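You operate a simulated robot arm through the tools that you are given. There is no shell and no other tool. Be economical: measure what you need, move in short steps, check, and stop when the job is done.

The job below is to be done with a simulated robot arm. You get a single attempt, and the scene is never put back.

Task
Tare the beaker on the small scale and weigh in about 90 g of water from the measuring jug.
Fine: switch the scale on first and off after; jug back in its place, beaker left on the pan. Set down upright: measuring jug.

Only the result counts: the job must be done as asked and must still hold three seconds after the hand-in. Knocking over, shifting, dropping, spilling or breaking anything else fails it.

Robot
A 7-joint arm with a two-finger gripper, on a carriage that runs on a rail from [-1.083, 0.001] to [1.297, -0.001] (x, y) and turns from -3.665 to 2.147 rad about z. Base frame: it is fixed where the carriage stands at the start and does not move with it; the origin is on the floor, on the carriage's upright axis, x ahead of it, y to its left, z up; the surface under the hand at the start is at about z = 0.85. Readings come in m, rad, newtons and seconds.
Its first joint turns from -2.601 to 2.601 rad. Places, roughly: scale power button [0.7, -0.5, 0.9]; scale tare button [0.7, -0.5, 0.9]. Payload 2.45 kg.
The TCP is the grasp point between the finger pads, 0.026 m short of the fingertips. In the tool frame z runs along the fingers and y along their closing line. The gripper opens to 0.096 m. The gripper's body begins 0.069 m behind the TCP.
Orientation is told as [roll, pitch, yaw] about the base's x, y, z axes, in that order, counted from this pose: with the fingers straight down and closing along the base's y, the tool's x points along the base's -x, its y along +y and its z along -z.

Tools
- The arm moves only by the tool step_arm. Its argument "moves" is a list that holds one entry, the list of rows, each a list of 6 numbers: the shift along the base's x, y, z in units of 400 mm (1.0 is 400 mm), then the turn, a rotation vector about the base's x, y, z in units of 120 degrees (1.0 is 120 degrees). In form: [[[dx, dy, dz, rx, ry, rz], ...]]. A call has 1 to 10 rows; each row is the pose to reach, as a shift and turn from the pose commanded when the call began. "hand" is the opening, from 0 (shut) to 1 (fully open), set as the call begins (left out, the last holds). A call with a number of a shift or a turn outside -1 to 1 is refused whole. Each row takes 0.2 s and may step no farther than 0.05 m and 0.15 rad from the row before; otherwise, or with a gripper value out of range, the whole call is refused. A pose out of reach is approached as far as the arm can. The call stops where the force on the tool passes 90 N (or 10 N more than at its start, if that is more) or the arm is blocked; 0.2 s more then pass. The fingers move at their own pace and stop on an object; they squeeze with about 27 N. The grip force told is the motor's: it shows also when the fingers shut on nothing. Time passes only in rows, and 0.2 s behind the last, so rows that repeat a pose let the fingers close. The reply holds the time, the measured pose of the TCP, the force on the tool along the base axes, the opening and the grip force, in the units named above and with some noise, with the torque about the TCP (base axes, N m) and any sound that the robot's microphone picked up.
- Cameras (640 x 400 px; columns grow to the right, rows downward): "scene" is now at [0.0227, 0.1096, 1.6966]; the picture's right is [-0.66, -0.75, 0.00], its down [-0.37, 0.33, -0.87] and it looks along [0.65, -0.57, -0.50] (base axes); focal length 274 px, centre (320, 200). "wrist" rides on the gripper at [0.082, 0.003, -0.098] in the tool frame; the picture's right is [-0.04, 1.00, 0.00], its down [-0.73, -0.03, -0.68] and it looks along [-0.68, -0.03, 0.73] (tool axes); focal length 256 px, centre (320, 200). There is no depth. A picture from a camera that has moved, and an enlarged one, comes with that camera's place and axes in the base frame and with its lens.
- grab_frame(camera): a new picture of that camera. The clock stands still meanwhile.
- move_column(by): slides the trunk up (or, below 0, down) by that many m; the arm and the scene camera ride with it, the base frame stays. It gives what a move gives, with no picture.
- steer(legs): drives the robot by 1 to 6 legs, each [ahead, left, turn to the left] in m, m and rad, along the robot's own axes; the way and the turn of a leg run together, so that a leg with both is an arc; at most 1.5 m and 3.142 rad a leg. The arm and the cameras ride along, it lands a little off, and it stops where it bumps. It keeps to its track: a leg is cut to what the track allows. It gives what a move gives.
- aim_head(pan, tilt): turns the head with the scene camera to pan (to the left, within 2.705 rad either way) and tilt (down, from -0.506 to 1.204), counted from straight ahead of the robot. It gives what a move gives.
- inspect(camera, box): a new picture of the part [left, top, right, bottom] of that camera's present view, enlarged. The clock stands still meanwhile.
- close_job(): hands the job in; it is judged then, once.

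Work in short steps. Places have to be worked out from the pictures, the camera data and where the tool is seen: move nearer, look again, correct. Check each grasp and each placing, and mend what went wrong. You have 120 turns and 98 pictures in all, those below and enlarged ones among them. Open the gripper and draw the arm clear of the work before you hand the job in, unless the task says otherwise; then end with one line.

The tools are called as a command line: name --argument value ..., lists and objects as JSON in quotes. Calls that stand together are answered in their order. step_arm: Moves the arm, as the interface text tells. Its arguments: {"type":"object","properties":{"moves":{"type":"array"},"hand":{"type":"number"}},"required":["moves"]} The other tools are called the same way: move_column (by) slides the trunk up or down; steer (legs) drives the base; aim_head (pan, tilt) turns the head that bears the scene camera; grab_frame (camera) takes a picture; inspect (camera, box) takes an enlarged picture of a part of a camera's view; close_job () hands the job in.

At the start:

```text
clock: 0.0
tool_pos: [0.5955, -0.6931, 1.3001]
tool_rot: [-0.001, 0.0, 0.0]
force: [0.2, 0.5, 0.1]
ft_torque: [0.01, -0.01, -0.02]
opening: 0.096
grip_force: 0.0
trunk travel left (down, up): [-0.675, 0.035]
robot x, y, heading: [-0.0011, 0.0022, 0.003]
head pan, tilt: [-0.719, 0.52]
```

scene: 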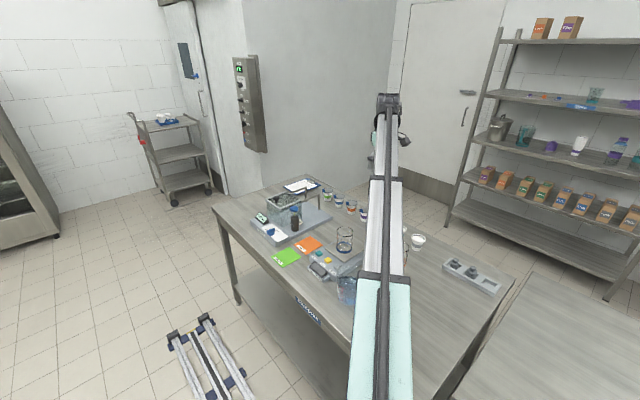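
wrist: 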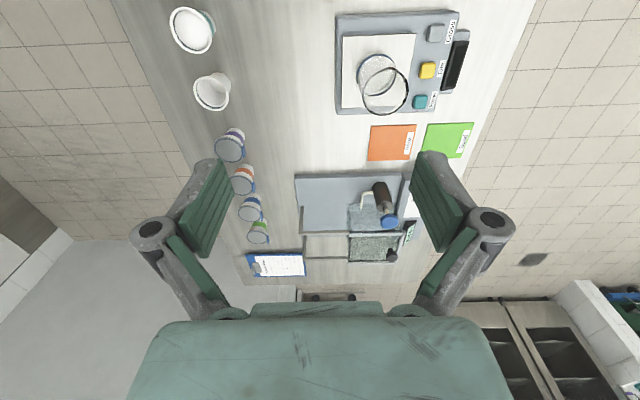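

The scale with the beaker is in the wrist view; the jug seems to be hidden behind the arm in the scene view. I'll enlarge both views.

inspect --camera "scene" --box '[220, 170, 520, 360]'

inspect --camera "wrist" --box '[320, 0, 520, 125]'

```text
2.11 times, centred on (370, 265) of scene
camera zoom: at [0.0227, 0.1096, 1.6966], right [-0.66, -0.75, 0.0], down [-0.37, 0.33, -0.87], along [0.65, -0.57, -0.5], focal length 577 px, centre (215, 63)
```

zoom: 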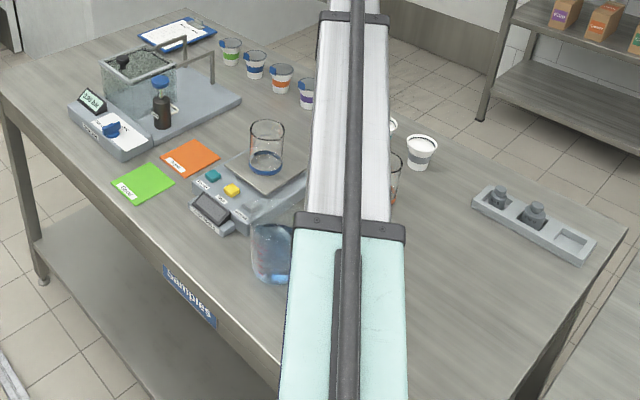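

```text
3.20 times, centred on (420, 62) of wrist
camera zoom: at [0.5143, -0.6903, 1.3996], right [0.04, 1.0, 0.0], down [0.73, -0.03, 0.68], along [0.68, -0.03, -0.73], focal length 819 px, centre (0, 640)
```

zoom: 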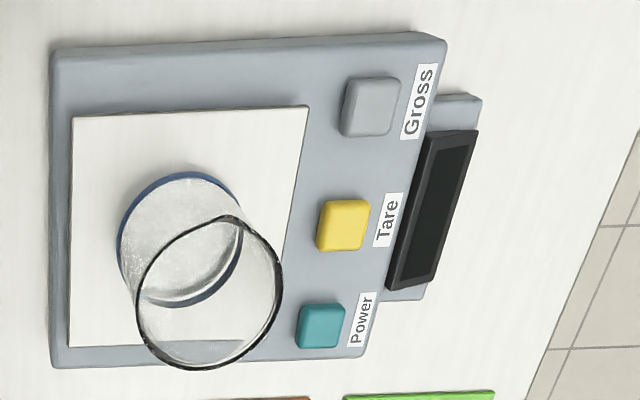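

The jug is near (0.50, -0.43). The buttons come out near Power (0.724,-0.501) and Tare (0.666,-0.502). I'm pulling the arm back so the wrist camera sees the jug.

step_arm --moves '[[[-0.083, 0.063, 0, 0, 0, 0], [-0.167, 0.125, 0, 0, 0, 0], [-0.25, 0.188, 0, 0, 0, 0], [-0.333, 0.25, 0, 0, 0, 0], [-0.417, 0.313, 0, 0, 0, 0], [-0.5, 0.375, 0, 0, 0, 0]]]'

grab_frame --camera "wrist"

grab_frame --camera "scene"

```text
clock: 1.4
tool_pos: [0.3986, -0.555, 1.2762]
tool_rot: [-0.018, -0.013, 0.0]
force: [-0.1, 0.1, -0.2]
ft_torque: [0.03, -0.01, -0.03]
opening: 0.0959
grip_force: 0.1
out of reach, approached as far as the arm can: row 5, 6
trunk travel left (down, up): [-0.675, 0.035]
robot x, y, heading: [-0.0026, 0.0001, 0.005]
head pan, tilt: [-0.719, 0.52]
```

```text
93 pictures are left
camera wrist: at [0.3156, -0.5499, 1.3733], right [0.04, 1.0, -0.02], down [0.73, -0.02, 0.69], along [0.69, -0.04, -0.73], focal length 256 px, centre (320, 200)
```

wrist: 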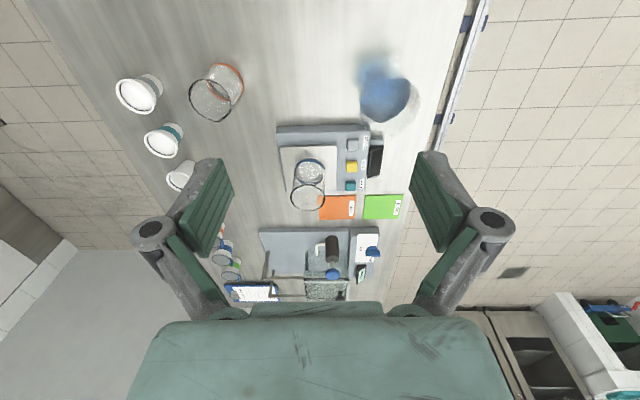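

```text
92 pictures are left
camera scene: at [0.0221, 0.1099, 1.6966], right [-0.66, -0.75, 0.0], down [-0.37, 0.33, -0.87], along [0.65, -0.57, -0.5], focal length 274 px, centre (320, 200)
```

scene: 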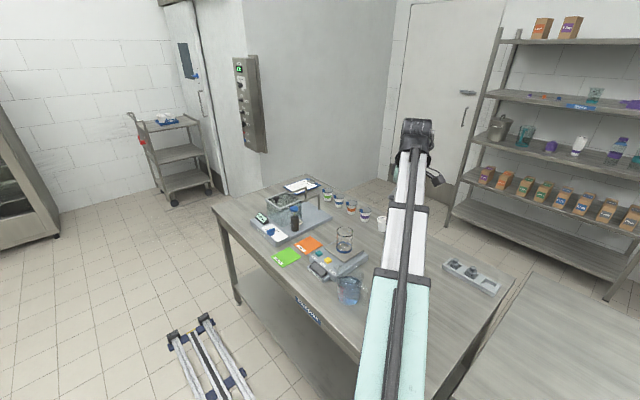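

The jug is now visible in both views. I'll enlarge it to find its handle, spout and size.

inspect --camera "wrist" --box '[270, 30, 450, 142]'

inspect --camera "scene" --box '[290, 215, 400, 315]'

```text
3.56 times, centred on (360, 86) of wrist
camera zoom: at [0.3156, -0.5499, 1.3733], right [0.04, 1.0, -0.02], down [0.73, -0.02, 0.69], along [0.69, -0.04, -0.73], focal length 910 px, centre (178, 605)
```

zoom: 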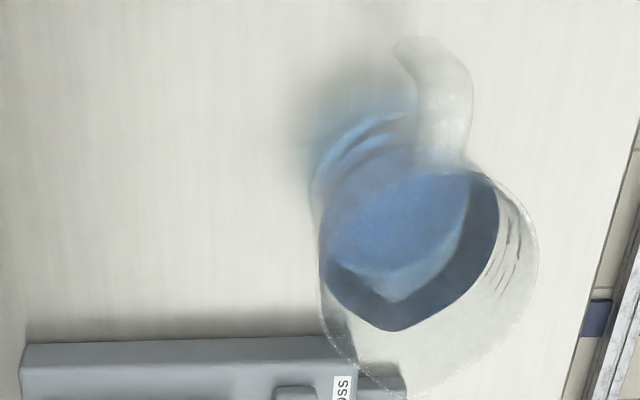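

```text
4.00 times, centred on (345, 265) of scene
camera zoom: at [0.0221, 0.1099, 1.6966], right [-0.66, -0.75, 0.0], down [-0.37, 0.33, -0.87], along [0.65, -0.57, -0.5], focal length 1096 px, centre (220, -60)
```

zoom: 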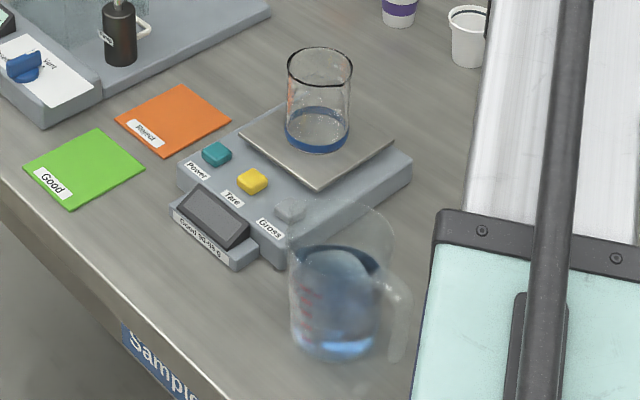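

The jug's axis is near (0.49,-0.447), with its handle toward -x and spout toward +x. I plan to work from the far end of the rail, so that tilting the jug toward +x points the tool away from the robot. I'll drive there with the arm high.

steer --legs '[[1.15, 0, 0], [0, 0, -1.44]]'

aim_head --pan -0.9 --tilt 0.85

grab_frame --camera "scene"

grab_frame --camera "wrist"

```text
clock: 10.8
tool_pos: [0.6446, -0.4503, 1.2758]
tool_rot: [-0.016, -0.012, -1.475]
force: [-0.1, 0.0, 0.1]
ft_torque: [0.01, 0.01, -0.02]
opening: 0.0962
grip_force: 0.1
trunk travel left (down, up): [-0.675, 0.035]
robot x, y, heading: [1.1589, -0.0005, -1.475]
head pan, tilt: [-0.719, 0.52]
```

```text
clock: 11.7
tool_pos: [0.6441, -0.4514, 1.2749]
tool_rot: [-0.019, -0.011, -1.477]
force: [-0.4, 0.6, 0.0]
ft_torque: [-0.06, -0.02, 0.0]
opening: 0.0959
grip_force: 0.1
trunk travel left (down, up): [-0.675, 0.035]
robot x, y, heading: [1.1612, -0.001, -1.478]
head pan, tilt: [-0.901, 0.85]
```

```text
89 pictures are left
camera scene: at [1.2675, 0.0047, 1.6686], right [-0.69, 0.72, 0.0], down [0.54, 0.52, -0.66], along [-0.48, -0.46, -0.75], focal length 274 px, centre (320, 200)
```

scene: 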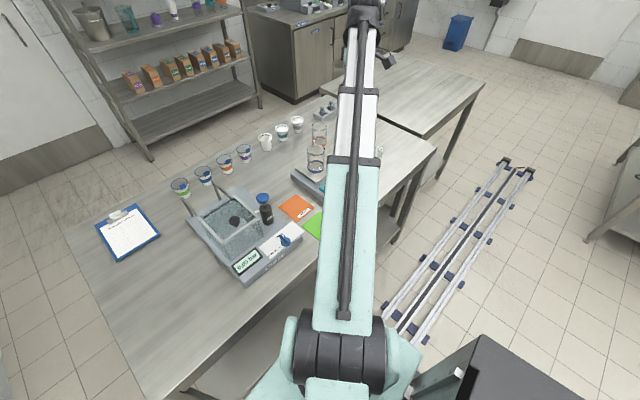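

```text
88 pictures are left
camera wrist: at [0.6419, -0.3687, 1.3732], right [1.0, 0.05, -0.02], down [0.05, -0.72, 0.69], along [0.02, -0.69, -0.73], focal length 256 px, centre (320, 200)
```

wrist: 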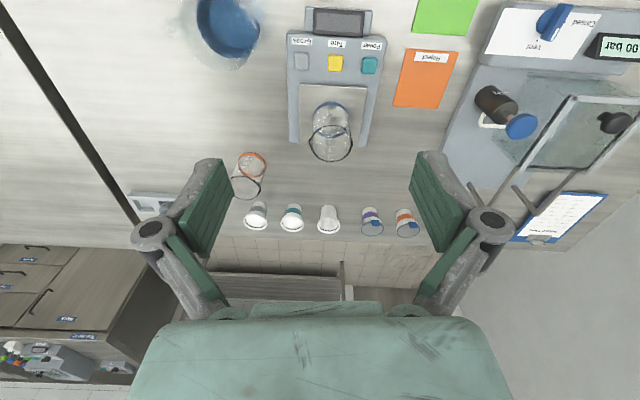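

I'll yaw the tool back to zero and bring the wrist camera to the -x side of the jug for a closer look at it.

step_arm --moves '[[[-0.066, 0, -0.025, 0, 0, 0.0705], [-0.132, 0, -0.05, 0, 0, 0.141], [-0.198, 0, -0.075, 0, 0, 0.2115], [-0.264, 0, -0.1, 0, 0, 0.282], [-0.33, 0, -0.125, 0, 0, 0.3525], [-0.396, 0, -0.15, 0, 0, 0.423], [-0.462, 0, -0.175, 0, 0, 0.4935], [-0.528, 0, -0.2, 0, 0, 0.564], [-0.594, 0, -0.225, 0, 0, 0.6345], [-0.66, 0, -0.25, 0, 0, 0.705]]]'

grab_frame --camera "wrist"

grab_frame --camera "scene"

```text
clock: 13.9
tool_pos: [0.3828, -0.4507, 1.1783]
tool_rot: [-0.018, -0.011, 0.003]
force: [0.5, 0.0, -0.1]
ft_torque: [0.04, -0.03, -0.01]
opening: 0.0959
grip_force: 0.0
trunk travel left (down, up): [-0.675, 0.035]
robot x, y, heading: [1.1581, -0.0038, -1.475]
head pan, tilt: [-0.901, 0.85]
```

```text
87 pictures are left
camera wrist: at [0.2997, -0.4465, 1.2755], right [0.04, 1.0, -0.02], down [0.73, -0.02, 0.69], along [0.69, -0.04, -0.73], focal length 256 px, centre (320, 200)
```

wrist: 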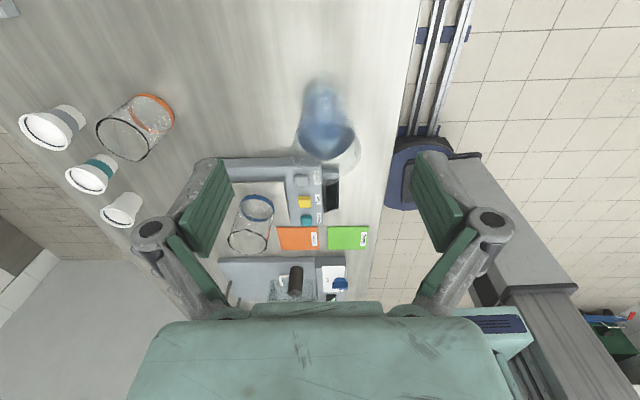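

```text
86 pictures are left
camera scene: at [1.2672, 0.0047, 1.6685], right [-0.69, 0.72, 0.0], down [0.54, 0.52, -0.66], along [-0.48, -0.46, -0.75], focal length 274 px, centre (320, 200)
```

scene: 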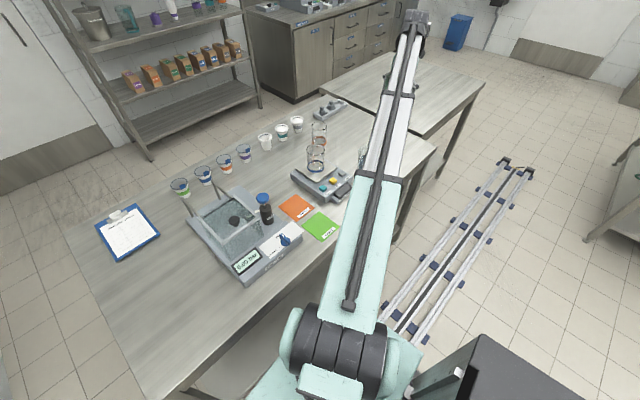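

inspect --camera "wrist" --box '[270, 60, 390, 180]'

inspect --camera "scene" --box '[280, 120, 380, 220]'

```text
3.33 times, centred on (330, 120) of wrist
camera zoom: at [0.2997, -0.4465, 1.2755], right [0.04, 1.0, -0.02], down [0.73, -0.02, 0.69], along [0.69, -0.04, -0.73], focal length 853 px, centre (287, 467)
```

zoom: 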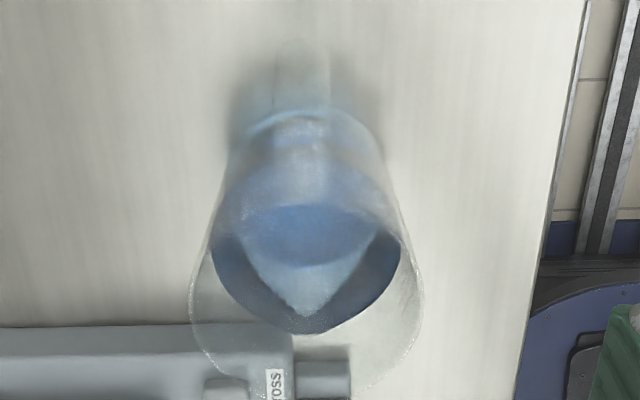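

```text
4.00 times, centred on (330, 170) of scene
camera zoom: at [1.2672, 0.0047, 1.6685], right [-0.69, 0.72, 0.0], down [0.54, 0.52, -0.66], along [-0.48, -0.46, -0.75], focal length 1096 px, centre (280, 320)
```

zoom: 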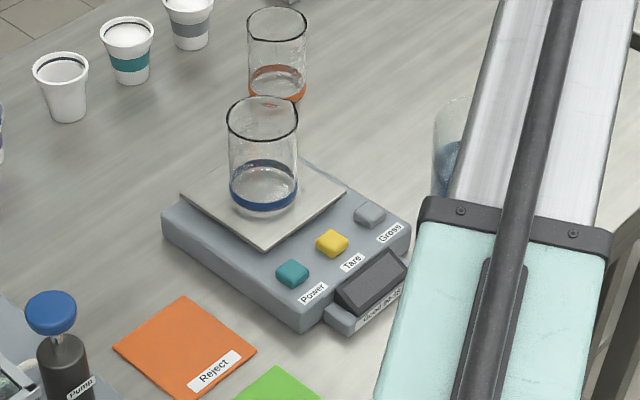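

The jug looks tapered, wider at the rim. I'll swing the arm aside with the gripper closed, so the head camera can see the jug in profile.

step_arm --moves '[[[0.1, -0.0425, 0, 0, 0, 0], [0.2, -0.085, 0, 0, 0, 0], [0.3, -0.1275, 0, 0, 0, 0], [0.4, -0.17, 0, 0, 0, 0], [0.5, -0.2125, 0, 0, 0, 0], [0.6, -0.255, 0, 0, 0, 0], [0.7, -0.2975, 0, 0, 0, 0], [0.8, -0.34, 0, 0, 0, 0], [0.9, -0.3825, 0, 0, 0, 0], [1.0, -0.425, 0, 0, 0, 0]]]' --hand 0

grab_frame --camera "scene"

inspect --camera "scene" --box '[290, 110, 410, 210]'

```text
clock: 16.1
tool_pos: [0.784, -0.6235, 1.1785]
tool_rot: [-0.019, -0.01, 0.0]
force: [0.0, -0.3, 0.0]
ft_torque: [-0.01, -0.03, 0.03]
opening: 0.0
grip_force: 27.0
trunk travel left (down, up): [-0.675, 0.035]
robot x, y, heading: [1.1597, -0.0025, -1.475]
head pan, tilt: [-0.901, 0.85]
```

```text
83 pictures are left
camera scene: at [1.2678, 0.0047, 1.6685], right [-0.69, 0.72, 0.0], down [0.54, 0.52, -0.66], along [-0.48, -0.46, -0.75], focal length 274 px, centre (320, 200)
```

scene: 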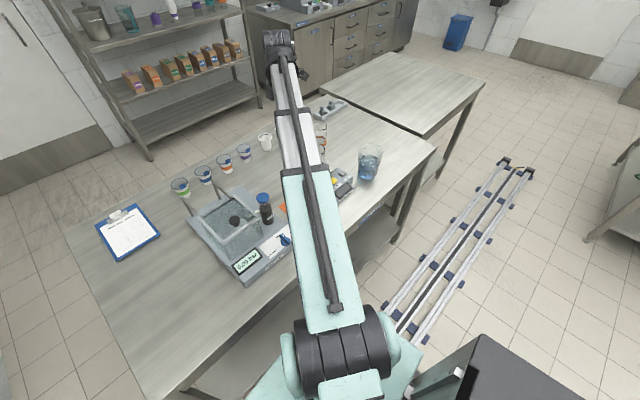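

```text
4.00 times, centred on (350, 160) of scene
camera zoom: at [1.2678, 0.0047, 1.6685], right [-0.69, 0.72, 0.0], down [0.54, 0.52, -0.66], along [-0.48, -0.46, -0.75], focal length 1096 px, centre (200, 360)
```

zoom: 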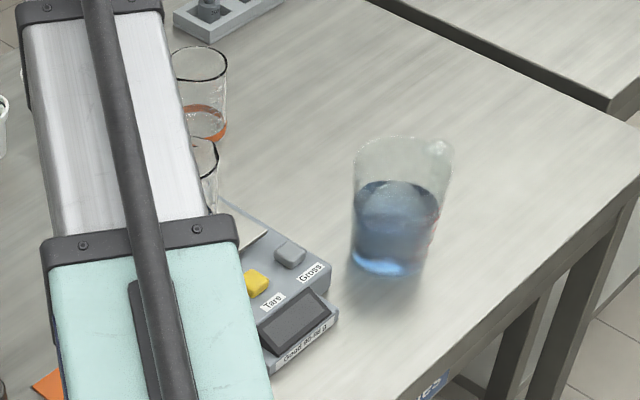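

The jug has a base near (0.498,-0.453), a rim about 0.092 m wide at z≈0.985, and a taper. I'll go above the Power button at (0.722,-0.498) with the fingers shut.

step_arm --moves '[[[-0.05, 0.105, -0.0, 0, 0, 0], [-0.1, 0.21, -0.02, 0, 0, 0], [-0.155, 0.314, -0.1, 0.005, 0.003, 0], [-0.155, 0.314, -0.2, 0.009, 0.005, 0], [-0.155, 0.314, -0.3, 0.009, 0.005, 0], [-0.155, 0.314, -0.4, 0.009, 0.005, 0], [-0.155, 0.314, -0.5, 0.009, 0.005, 0]]]'

grab_frame --camera "wrist"

grab_frame --camera "scene"

```text
refused: row 3 steps farther than a row can; nothing moved
```

```text
81 pictures are left
camera wrist: at [0.7011, -0.6191, 1.2749], right [0.04, 1.0, -0.02], down [0.73, -0.02, 0.69], along [0.69, -0.04, -0.73], focal length 256 px, centre (320, 200)
```

wrist: 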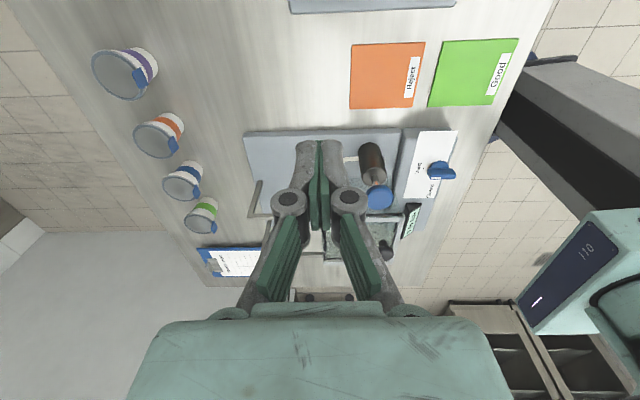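

```text
80 pictures are left
camera scene: at [1.2678, 0.0047, 1.6685], right [-0.69, 0.72, 0.0], down [0.54, 0.52, -0.66], along [-0.48, -0.46, -0.75], focal length 274 px, centre (320, 200)
```

scene: 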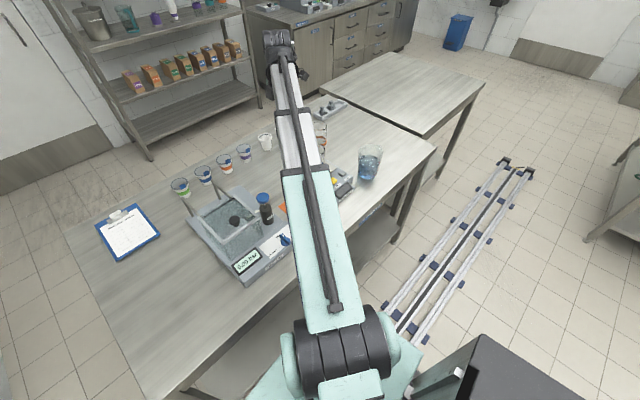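

That row was too long, so I'm resending the move with smaller steps.

step_arm --moves '[[[-0.05, 0.105, 0, 0, 0, 0], [-0.1, 0.21, 0, 0, 0, 0], [-0.155, 0.314, 0, 0.005, 0.003, 0], [-0.155, 0.314, -0.1, 0.009, 0.005, 0], [-0.155, 0.314, -0.2, 0.009, 0.005, 0], [-0.155, 0.314, -0.3, 0.009, 0.005, 0], [-0.155, 0.314, -0.4, 0.009, 0.005, 0], [-0.155, 0.314, -0.5, 0.009, 0.005, 0]]]'

grab_frame --camera "wrist"

inspect --camera "scene" --box '[270, 100, 390, 220]'

```text
clock: 17.9
tool_pos: [0.7154, -0.498, 0.9741]
tool_rot: [0.002, -0.001, 0.001]
force: [-0.3, -0.3, -0.1]
ft_torque: [0.02, 0.02, 0.0]
opening: 0.0
grip_force: 27.1
trunk travel left (down, up): [-0.675, 0.035]
robot x, y, heading: [1.1595, -0.0007, -1.478]
head pan, tilt: [-0.901, 0.85]
```

```text
79 pictures are left
camera wrist: at [0.6341, -0.4956, 1.0717], right [0.04, 1.0, 0.0], down [0.73, -0.03, 0.68], along [0.68, -0.03, -0.73], focal length 256 px, centre (320, 200)
```

wrist: 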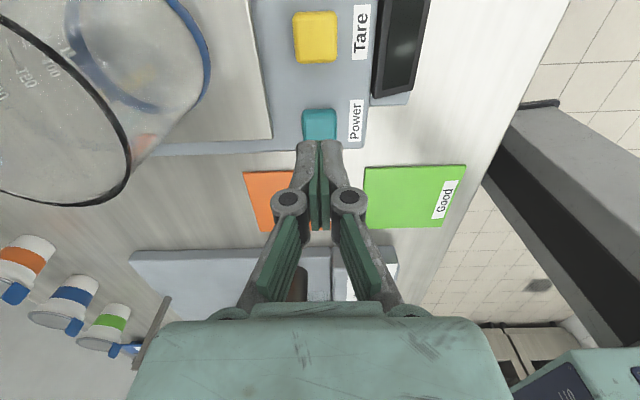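

```text
3.33 times, centred on (330, 160) of scene
camera zoom: at [1.2675, 0.0047, 1.6686], right [-0.69, 0.72, 0.0], down [0.54, 0.52, -0.66], along [-0.48, -0.46, -0.75], focal length 914 px, centre (287, 333)
```

zoom: 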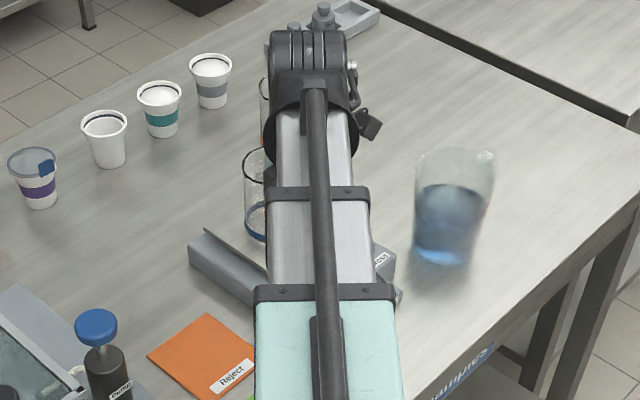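

The Power button is right below, at about (0.721,-0.499). I'm descending gently until the force shows contact.

step_arm --moves '[[[0.014, -0.003, -0.03, 0, 0, 0], [0.014, -0.003, -0.06, 0, 0, 0], [0.014, -0.003, -0.09, 0, 0, 0], [0.014, -0.003, -0.105, 0, 0, 0]]]'

grab_frame --camera "wrist"

```text
clock: 18.9
tool_pos: [0.7245, -0.4971, 0.9338]
tool_rot: [0.002, 0.0, 0.0]
force: [-0.1, 0.1, -0.2]
ft_torque: [0.0, 0.02, -0.01]
opening: 0.0002
grip_force: 26.4
trunk travel left (down, up): [-0.675, 0.035]
robot x, y, heading: [1.1609, -0.0015, -1.473]
head pan, tilt: [-0.901, 0.85]
```

```text
77 pictures are left
camera wrist: at [0.642, -0.4947, 1.0324], right [0.04, 1.0, 0.0], down [0.73, -0.03, 0.68], along [0.68, -0.03, -0.73], focal length 256 px, centre (320, 200)
```

wrist: 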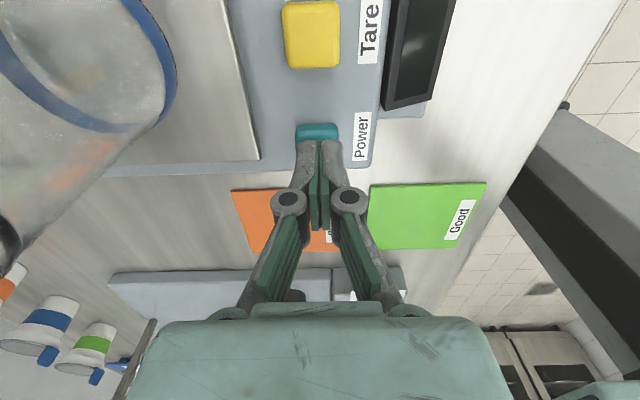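

No contact yet, so I'm going on down in small rows.

step_arm --moves '[[[0, 0, -0.01, 0, 0, 0], [0, 0, -0.02, 0, 0, 0], [0, 0, -0.03, 0, 0, 0]]]'

```text
clock: 19.7
tool_pos: [0.7237, -0.4979, 0.9216]
tool_rot: [0.002, 0.002, 0.001]
force: [0.4, 0.5, 0.3]
ft_torque: [-0.01, 0.03, -0.01]
opening: 0.006
grip_force: 29.0
trunk travel left (down, up): [-0.675, 0.035]
robot x, y, heading: [1.1576, -0.0, -1.477]
head pan, tilt: [-0.901, 0.85]
```

The opening reads 0.006, which is odd, so I'll check the picture.

inspect --camera "wrist" --box '[220, 50, 420, 250]'

```text
2.00 times, centred on (320, 150) of wrist
camera zoom: at [0.6421, -0.4943, 1.0198], right [0.04, 1.0, 0.0], down [0.73, -0.03, 0.68], along [0.68, -0.03, -0.73], focal length 512 px, centre (320, 300)
```

zoom: 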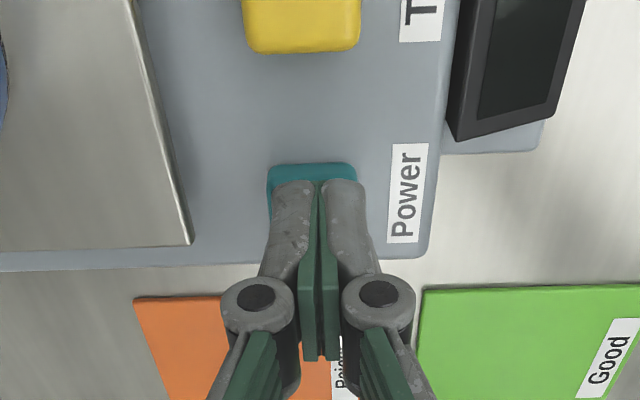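

step_arm --moves '[[[0, -0.002, -0.008, 0, 0, 0], [0, -0.002, -0.016, 0, 0, 0]]]'

inspect --camera "wrist" --box '[220, 50, 420, 250]'

```text
clock: 20.3
tool_pos: [0.7243, -0.4973, 0.9172]
tool_rot: [0.001, 0.001, 0.0]
force: [-2.2, 0.5, 18.6]
ft_torque: [0.0, 0.06, 0.03]
opening: 0.0058
grip_force: 28.4
trunk travel left (down, up): [-0.675, 0.035]
robot x, y, heading: [1.1608, -0.0013, -1.473]
head pan, tilt: [-0.901, 0.85]
heard: click
```

```text
2.00 times, centred on (320, 150) of wrist
camera zoom: at [0.6424, -0.4943, 1.0147], right [0.04, 1.0, 0.0], down [0.73, -0.03, 0.68], along [0.68, -0.03, -0.74], focal length 512 px, centre (320, 300)
```

zoom: 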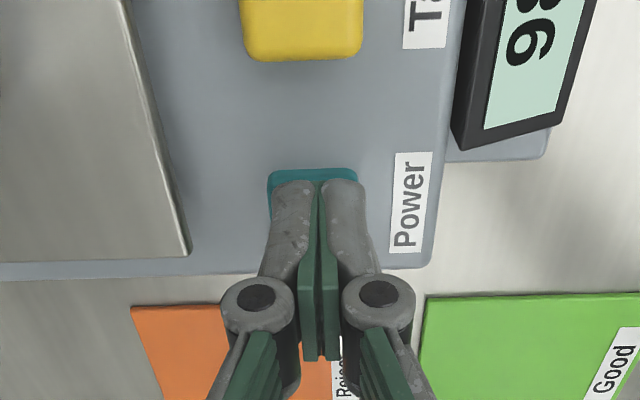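

I heard a click and the display is on. I'll lift and move over to Tare.

step_arm --moves '[[[0, 0, 0.05, 0, 0, 0], [0, 0, 0.1, 0, 0, 0], [-0.07, 0, 0.1, 0, 0, 0], [-0.145, 0, 0.1, 0, 0, 0], [-0.145, 0, 0.1, 0, 0, 0]]]'

grab_frame --camera "wrist"

```text
clock: 21.5
tool_pos: [0.6679, -0.4982, 0.9564]
tool_rot: [0.001, -0.001, -0.001]
force: [-0.2, 0.0, 0.0]
ft_torque: [0.01, -0.03, -0.01]
opening: 0.0001
grip_force: 28.5
trunk travel left (down, up): [-0.675, 0.035]
robot x, y, heading: [1.1587, 0.0039, -1.475]
head pan, tilt: [-0.901, 0.85]
```

```text
74 pictures are left
camera wrist: at [0.5864, -0.496, 1.0536], right [0.04, 1.0, 0.0], down [0.73, -0.03, 0.68], along [0.68, -0.03, -0.73], focal length 256 px, centre (320, 200)
```

wrist: 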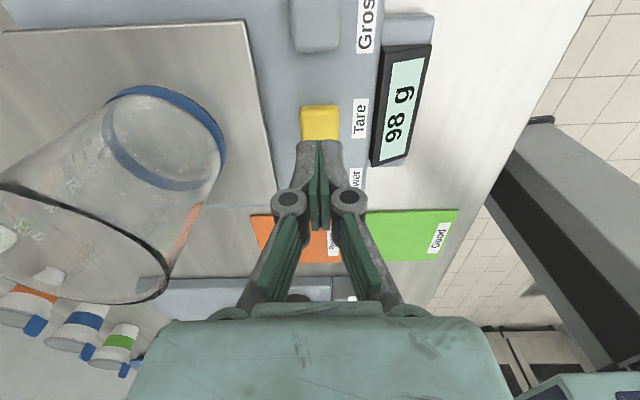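

The display reads 98 g. I press Tare with the same depth.

step_arm --moves '[[[-0.006, -0.002, -0.04, 0, 0, 0], [-0.006, -0.003, -0.075, 0, 0, 0], [-0.006, -0.003, -0.085, 0, 0, 0], [-0.006, -0.003, -0.093, 0, 0, 0], [-0.006, -0.003, -0.1, 0, 0, 0]]]'

grab_frame --camera "wrist"

```text
clock: 22.7
tool_pos: [0.6638, -0.4981, 0.9176]
tool_rot: [0.001, 0.001, 0.0]
force: [-3.4, -4.9, 14.8]
ft_torque: [-0.11, 0.02, 0.01]
opening: 0.0062
grip_force: 28.6
trunk travel left (down, up): [-0.675, 0.035]
robot x, y, heading: [1.1586, -0.0017, -1.48]
head pan, tilt: [-0.901, 0.85]
heard: click
```

```text
73 pictures are left
camera wrist: at [0.5827, -0.4967, 1.0153], right [0.04, 1.0, 0.0], down [0.73, -0.03, 0.68], along [0.68, -0.03, -0.74], focal length 256 px, centre (320, 200)
```

wrist: 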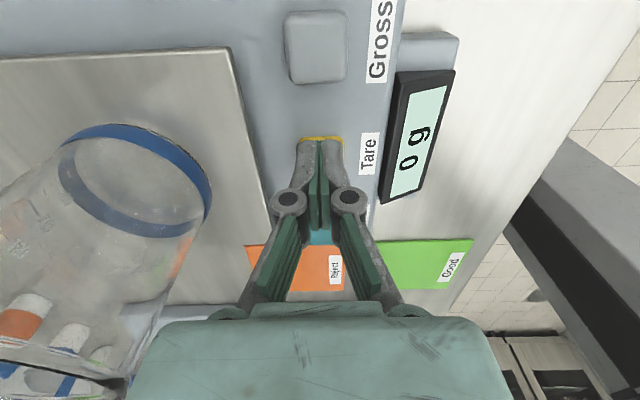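

Tared to 0 g. I lift straight up and go over the jug, opening the gripper after that.

step_arm --moves '[[[0, 0, 0.1, 0, 0, 0], [0, 0, 0.2, 0, 0, 0], [0, 0, 0.3, 0, 0, 0], [0, 0, 0.4, 0, 0, 0], [-0.1, 0.03, 0.4, 0, 0, 0], [-0.2, 0.06, 0.4, 0, 0, 0], [-0.3, 0.09, 0.4, 0, 0, 0], [-0.4, 0.115, 0.4, 0, 0, 0], [-0.4275, 0.115, 0.4, 0, 0, 0]]]'

step_arm --moves '[[[0, 0, 0, 0, 0, 0], [0, 0, 0, 0, 0, 0], [0, 0, 0, 0, 0, 0]]]' --hand 1

grab_frame --camera "wrist"

inspect --camera "scene" --box '[290, 100, 410, 200]'

```text
clock: 24.7
tool_pos: [0.4909, -0.454, 1.0754]
tool_rot: [0.003, -0.001, 0.001]
force: [-0.9, -0.3, 0.1]
ft_torque: [-0.04, -0.01, -0.01]
opening: 0.0003
grip_force: 28.6
trunk travel left (down, up): [-0.675, 0.035]
robot x, y, heading: [1.1587, -0.0032, -1.48]
head pan, tilt: [-0.901, 0.85]
```

```text
clock: 25.5
tool_pos: [0.4913, -0.4541, 1.0755]
tool_rot: [0.003, 0.001, 0.0]
force: [0.8, -0.7, -1.2]
ft_torque: [0.01, -0.02, -0.03]
opening: 0.096
grip_force: 0.0
trunk travel left (down, up): [-0.675, 0.035]
robot x, y, heading: [1.1609, 0.0009, -1.482]
head pan, tilt: [-0.901, 0.85]
```

```text
72 pictures are left
camera wrist: at [0.4106, -0.4519, 1.1738], right [0.04, 1.0, 0.0], down [0.73, -0.03, 0.68], along [0.68, -0.03, -0.73], focal length 256 px, centre (320, 200)
```

wrist: 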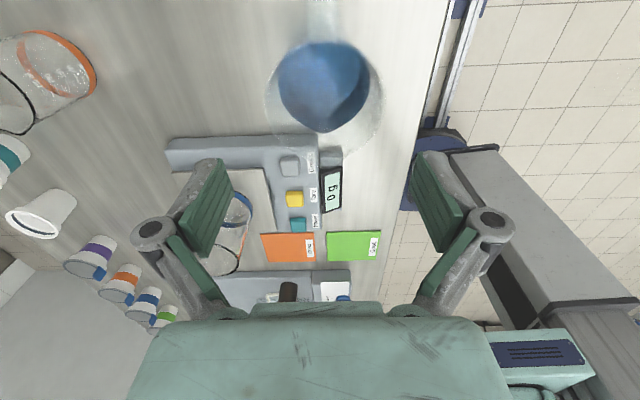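

```text
4.00 times, centred on (350, 150) of scene
camera zoom: at [1.2675, 0.0047, 1.6685], right [-0.69, 0.72, 0.0], down [0.54, 0.52, -0.66], along [-0.48, -0.46, -0.75], focal length 1096 px, centre (200, 400)
```

zoom: 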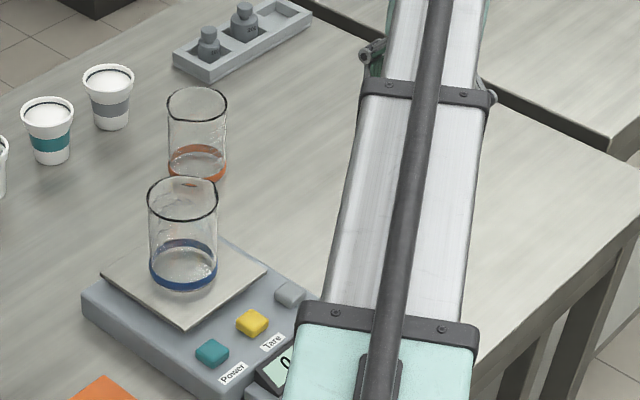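

inspect --camera "wrist" --box '[240, 0, 410, 170]'

```text
2.35 times, centred on (325, 85) of wrist
camera zoom: at [0.4106, -0.4519, 1.1738], right [0.04, 1.0, 0.0], down [0.73, -0.03, 0.68], along [0.68, -0.03, -0.73], focal length 602 px, centre (308, 471)
```

zoom: 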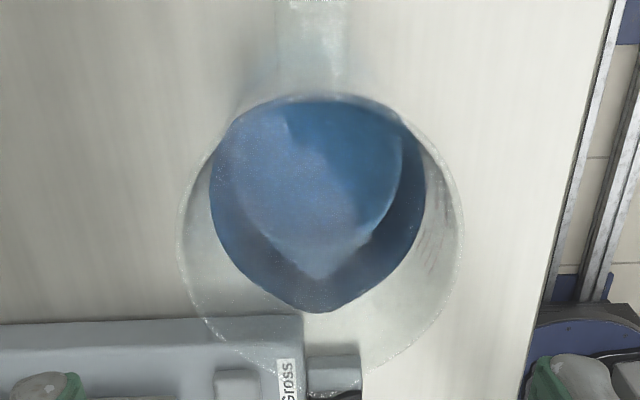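

The rim is about 0.09 m wide, centred at about (0.490,-0.4515). I nudge y by +2.5 mm, descend until the tips are just above the rim, and look.

step_arm --moves '[[[0, 0.006, -0.05, 0, 0, 0], [0, 0.006, -0.1, 0, 0, 0], [0, 0.006, -0.13, 0, 0, 0]]]'

grab_frame --camera "wrist"

```text
clock: 26.3
tool_pos: [0.493, -0.4486, 1.0236]
tool_rot: [0.002, -0.001, 0.001]
force: [0.6, 0.1, -0.1]
ft_torque: [-0.01, 0.01, 0.02]
opening: 0.0957
grip_force: 0.0
trunk travel left (down, up): [-0.675, 0.035]
robot x, y, heading: [1.1577, -0.0041, -1.48]
head pan, tilt: [-0.901, 0.85]
```

```text
69 pictures are left
camera wrist: at [0.4113, -0.4465, 1.1225], right [0.04, 1.0, 0.0], down [0.73, -0.03, 0.68], along [0.68, -0.03, -0.73], focal length 256 px, centre (320, 200)
```

wrist: 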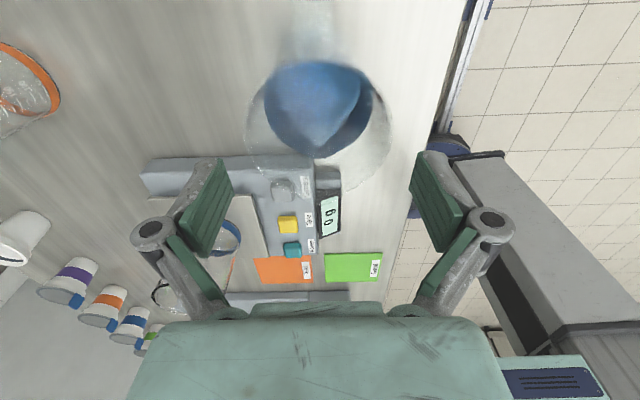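

inspect --camera "wrist" --box '[180, 20, 460, 260]'

```text
1.67 times, centred on (320, 140) of wrist
camera zoom: at [0.4113, -0.4465, 1.1225], right [0.04, 1.0, 0.0], down [0.73, -0.03, 0.68], along [0.68, -0.03, -0.73], focal length 427 px, centre (320, 300)
```

zoom: 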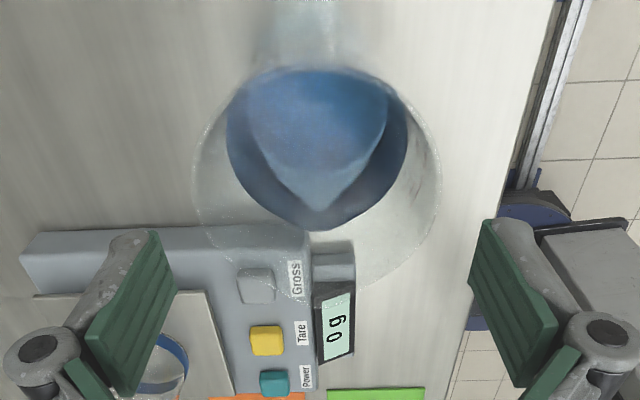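

The jug is about 1.4 mm to -y of the gripper's centre. I'm correcting that and descending with the fingers past the rim, slowly.

step_arm --moves '[[[0, -0.0035, 0, 0, 0, 0], [0, -0.0035, -0.015, 0, 0, 0], [0, -0.0035, -0.03, 0, 0, 0], [0, -0.0035, -0.045, 0, 0, 0], [0, -0.0035, -0.06, 0, 0, 0]]]'

inspect --camera "wrist" --box '[180, 20, 460, 260]'

```text
clock: 27.5
tool_pos: [0.4919, -0.4506, 0.9993]
tool_rot: [0.002, 0.0, 0.0]
force: [0.1, -0.2, 0.7]
ft_torque: [0.0, 0.03, 0.02]
opening: 0.0961
grip_force: 0.1
trunk travel left (down, up): [-0.675, 0.035]
robot x, y, heading: [1.1589, -0.0007, -1.483]
head pan, tilt: [-0.901, 0.85]
```

```text
1.67 times, centred on (320, 140) of wrist
camera zoom: at [0.4106, -0.4481, 1.0973], right [0.04, 1.0, 0.0], down [0.73, -0.03, 0.68], along [0.68, -0.03, -0.73], focal length 427 px, centre (320, 300)
```

zoom: 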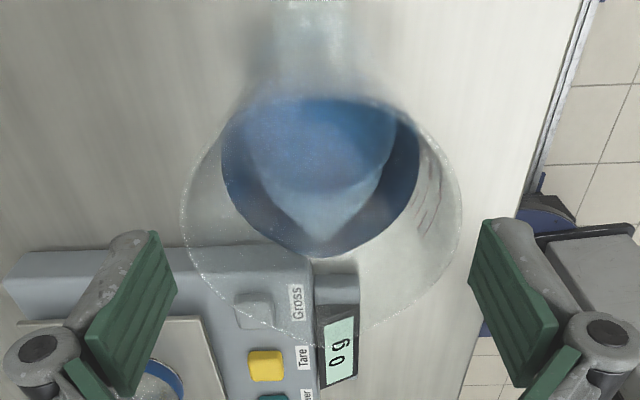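

The rim is now centred between the fingers. I descend to grasp height, about z 0.928.

step_arm --moves '[[[0, 0, -0.02, 0, 0, 0], [0, 0, -0.04, 0, 0, 0], [0, 0, -0.06, 0, 0, 0], [0, 0, -0.08, 0, 0, 0], [0, 0, -0.1, 0, 0, 0]]]'

inspect --camera "wrist" --box '[140, 20, 500, 300]'

```text
clock: 28.6
tool_pos: [0.4927, -0.4496, 0.9771]
tool_rot: [-0.005, 0.016, 0.0]
force: [7.6, 5.2, 46.0]
ft_torque: [0.54, -0.26, 0.0]
opening: 0.0981
grip_force: 27.3
trunk travel left (down, up): [-0.675, 0.035]
robot x, y, heading: [1.1602, 0.0002, -1.474]
head pan, tilt: [-0.901, 0.85]
stopped in row 5: the force on the tool passed its limit at 100 N (the readings are from after the stop); the commanded pose is now the measured one
```

```text
1.43 times, centred on (320, 160) of wrist
camera zoom: at [0.4139, -0.4468, 1.0776], right [0.04, 1.0, -0.01], down [0.74, -0.02, 0.67], along [0.67, -0.03, -0.74], focal length 366 px, centre (320, 257)
```

zoom: 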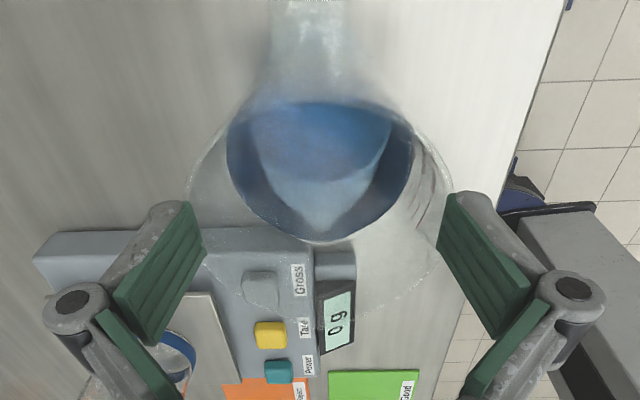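

Both tips met the rim, so it's wider than the opening and a straight-down grasp won't work. I back off straight up. The new plan is to come from the handle side with the tool slanted, so the fingers straddle the body below the rim.

step_arm --moves '[[[0, 0, 0.02, 0, 0, 0], [0, 0, 0.06, 0, 0, 0], [0, 0, 0.15, 0, 0, 0], [0, 0, 0.25, 0, 0, 0]]]'

inspect --camera "wrist" --box '[240, 0, 410, 170]'

```text
clock: 29.6
tool_pos: [0.4906, -0.4522, 1.0694]
tool_rot: [-0.004, 0.012, 0.001]
force: [0.1, 0.4, -0.3]
ft_torque: [0.02, 0.0, -0.01]
opening: 0.096
grip_force: 0.0
trunk travel left (down, up): [-0.675, 0.035]
robot x, y, heading: [1.1598, -0.0012, -1.474]
head pan, tilt: [-0.901, 0.85]
```

```text
2.35 times, centred on (325, 85) of wrist
camera zoom: at [0.4106, -0.4508, 1.1686], right [0.04, 1.0, 0.0], down [0.74, -0.03, 0.67], along [0.67, -0.03, -0.74], focal length 602 px, centre (308, 471)
```

zoom: 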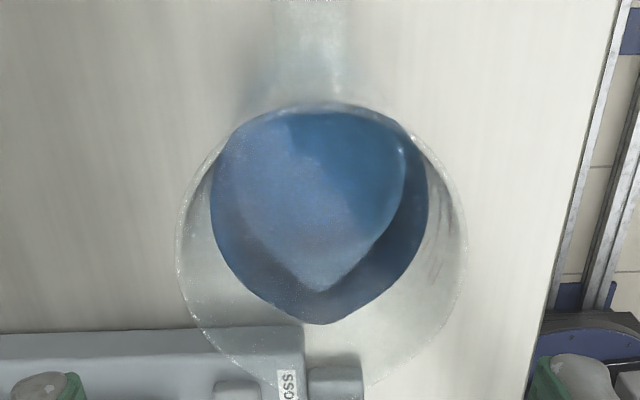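

The jug is unharmed. Triangulating gives a rim at z≈0.97, about 0.0975 m wide. I raise the arm and drive back to the first station, where a slanted grasp from the handle side is natural.

step_arm --moves '[[[0, 0, 0.12, 0, 0, 0], [0, 0, 0.24, 0, 0, 0], [0, 0, 0.36, 0, 0, 0], [0, 0, 0.45, 0, 0, 0]]]'

steer --legs '[[0, 0, 1.475], [-1.11, 0, 0]]'

aim_head --pan -0.65 --tilt 0.75

```text
clock: 30.6
tool_pos: [0.4903, -0.4503, 1.25]
tool_rot: [-0.004, 0.009, 0.003]
force: [-0.2, -0.3, -0.1]
ft_torque: [-0.02, 0.01, 0.02]
opening: 0.096
grip_force: 0.1
trunk travel left (down, up): [-0.675, 0.035]
robot x, y, heading: [1.1606, -0.004, -1.477]
head pan, tilt: [-0.901, 0.85]
```

```text
clock: 40.0
tool_pos: [0.3944, -0.7159, 1.2485]
tool_rot: [-0.003, 0.009, 1.458]
force: [0.0, 0.7, -0.1]
ft_torque: [-0.03, 0.0, 0.01]
opening: 0.0959
grip_force: 0.1
trunk travel left (down, up): [-0.675, 0.035]
robot x, y, heading: [0.0203, -0.0024, -0.02]
head pan, tilt: [-0.901, 0.85]
```

```text
clock: 40.8
tool_pos: [0.3949, -0.7161, 1.2489]
tool_rot: [-0.006, 0.01, 1.459]
force: [-0.6, 0.5, 0.1]
ft_torque: [0.02, -0.01, 0.0]
opening: 0.096
grip_force: 0.1
trunk travel left (down, up): [-0.675, 0.035]
robot x, y, heading: [0.0246, 0.0006, -0.017]
head pan, tilt: [-0.649, 0.75]
```

Next I undo the yaw and lower to a staging pose behind the jug.

step_arm --moves '[[[0, 0.03, -0.025, 0, 0, -0.0697], [0, 0.06, -0.05, 0, 0, -0.1393], [0, 0.09, -0.075, 0, 0, -0.209], [0, 0.12, -0.1, 0, 0, -0.2787], [0, 0.15, -0.125, 0, 0, -0.3483], [0, 0.18, -0.15, 0, 0, -0.418], [0, 0.21, -0.175, 0, 0, -0.4876], [0, 0.24, -0.2, 0, 0, -0.5573], [0, 0.27, -0.225, 0, 0, -0.627], [0, 0.29, -0.25, 0, 0, -0.6966]]]'

grab_frame --camera "wrist"

grab_frame --camera "scene"

```text
clock: 43.0
tool_pos: [0.3911, -0.5967, 1.1488]
tool_rot: [-0.004, 0.011, -0.001]
force: [-0.1, -0.4, 0.0]
ft_torque: [0.0, 0.0, -0.02]
opening: 0.096
grip_force: 0.1
trunk travel left (down, up): [-0.675, 0.035]
robot x, y, heading: [0.0275, 0.0011, -0.016]
head pan, tilt: [-0.649, 0.75]
```

```text
64 pictures are left
camera wrist: at [0.313, -0.5941, 1.2486], right [0.04, 1.0, 0.0], down [0.74, -0.03, 0.67], along [0.67, -0.03, -0.74], focal length 256 px, centre (320, 200)
```

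wrist: 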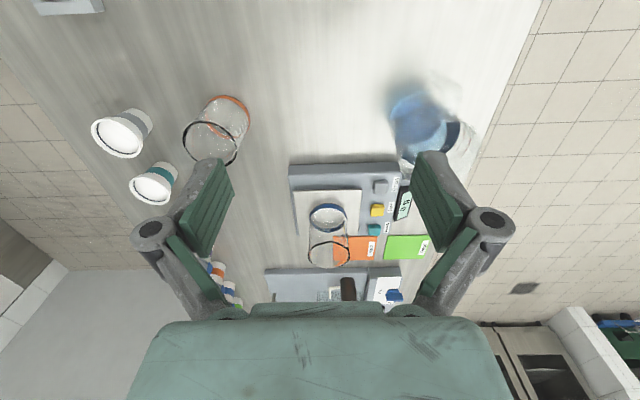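

```text
63 pictures are left
camera scene: at [0.0463, 0.1187, 1.6765], right [-0.62, -0.79, 0.0], down [-0.54, 0.42, -0.73], along [0.57, -0.45, -0.68], focal length 274 px, centre (320, 200)
```

scene: 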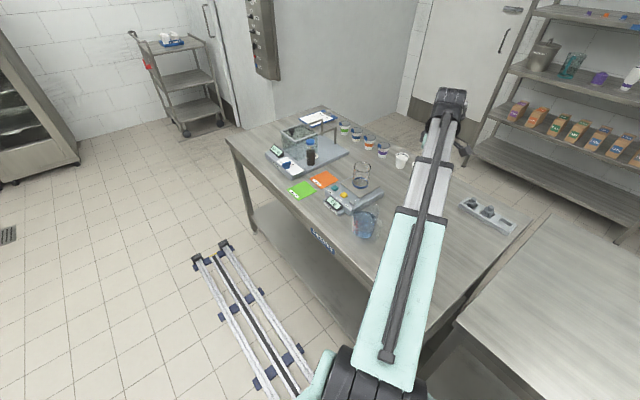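

I slant the tool 40° and go to the pre-grasp pose on the handle side, above and behind the jug.

step_arm --moves '[[[-0.015, 0.073, 0, 0, -0.068, 0], [-0.03, 0.146, 0, 0, -0.136, 0], [-0.05, 0.219, -0.03, 0, -0.204, 0], [-0.065, 0.292, -0.08, 0, -0.272, 0], [-0.075, 0.363, -0.14, 0, -0.338, 0], [-0.075, 0.363, -0.19, 0, -0.338, 0]]]'

grab_frame --camera "wrist"

```text
clock: 44.4
tool_pos: [0.3645, -0.4534, 1.0725]
tool_rot: [-0.005, -0.7, -0.001]
force: [-0.1, 0.3, 0.4]
ft_torque: [-0.01, 0.03, 0.02]
opening: 0.0958
grip_force: 0.2
trunk travel left (down, up): [-0.675, 0.035]
robot x, y, heading: [0.0225, -0.003, -0.018]
head pan, tilt: [-0.649, 0.75]
```

```text
62 pictures are left
camera wrist: at [0.2385, -0.4501, 1.0947], right [0.03, 1.0, 0.02], down [0.12, -0.03, 0.99], along [0.99, -0.03, -0.12], focal length 256 px, centre (320, 200)
```

wrist: 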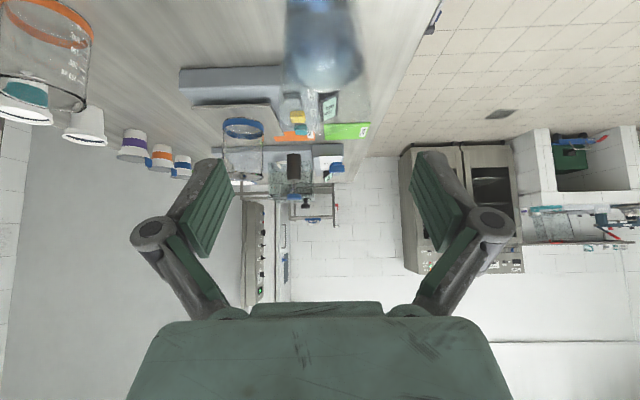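

inspect --camera "wrist" --box '[240, 0, 410, 110]'

```text
3.64 times, centred on (325, 55) of wrist
camera zoom: at [0.2385, -0.4501, 1.0947], right [0.03, 1.0, 0.02], down [0.12, -0.03, 0.99], along [0.99, -0.03, -0.12], focal length 931 px, centre (302, 727)
```

zoom: 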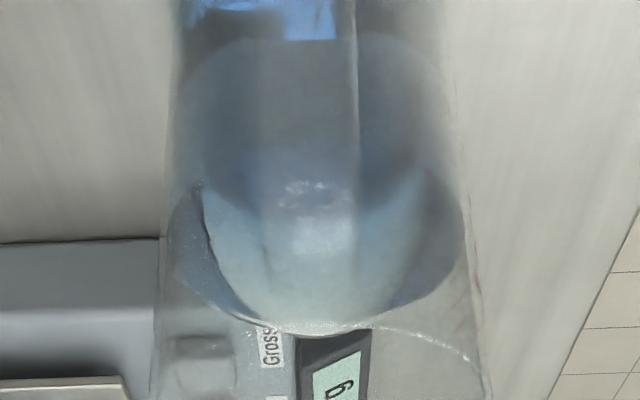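

The body is about 0.089 m wide at z 0.935 and the jug is 2.4 mm to +y. I advance most of the way along the tool axis, then check.

step_arm --moves '[[[0.05, 0.006, -0.055, 0, 0, 0], [0.1, 0.006, -0.11, 0, 0, 0], [0.15, 0.006, -0.165, 0, 0, 0], [0.19, 0.006, -0.21, 0, 0, 0]]]'

grab_frame --camera "wrist"

inspect --camera "scene" --box '[300, 140, 440, 260]'

```text
clock: 45.4
tool_pos: [0.441, -0.4516, 0.9881]
tool_rot: [-0.004, -0.698, 0.001]
force: [0.1, 0.5, -0.1]
ft_torque: [0.03, 0.01, 0.0]
opening: 0.0961
grip_force: 0.1
trunk travel left (down, up): [-0.675, 0.035]
robot x, y, heading: [0.0218, -0.0002, -0.018]
head pan, tilt: [-0.649, 0.75]
```

```text
60 pictures are left
camera wrist: at [0.3159, -0.4495, 1.0101], right [0.03, 1.0, 0.02], down [0.13, -0.03, 0.99], along [0.99, -0.03, -0.13], focal length 256 px, centre (320, 200)
```

wrist: 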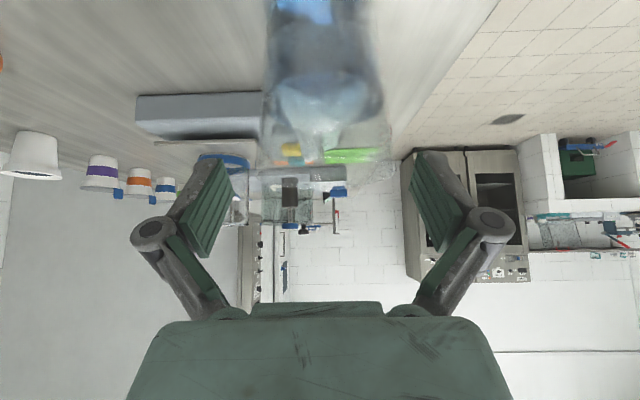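

```text
3.33 times, centred on (370, 200) of scene
camera zoom: at [0.0464, 0.1186, 1.6766], right [-0.62, -0.79, 0.0], down [-0.54, 0.42, -0.73], along [0.57, -0.45, -0.68], focal length 914 px, centre (153, 200)
```

zoom: 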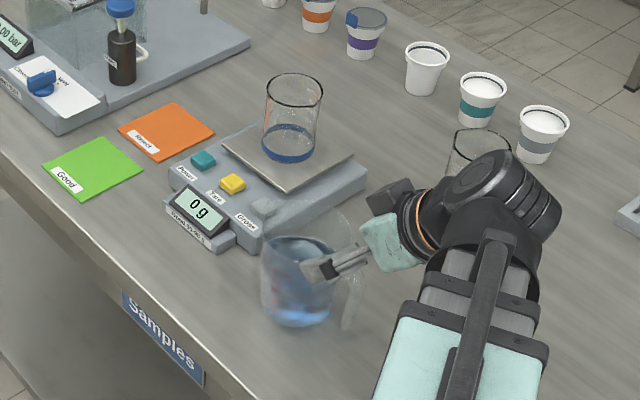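

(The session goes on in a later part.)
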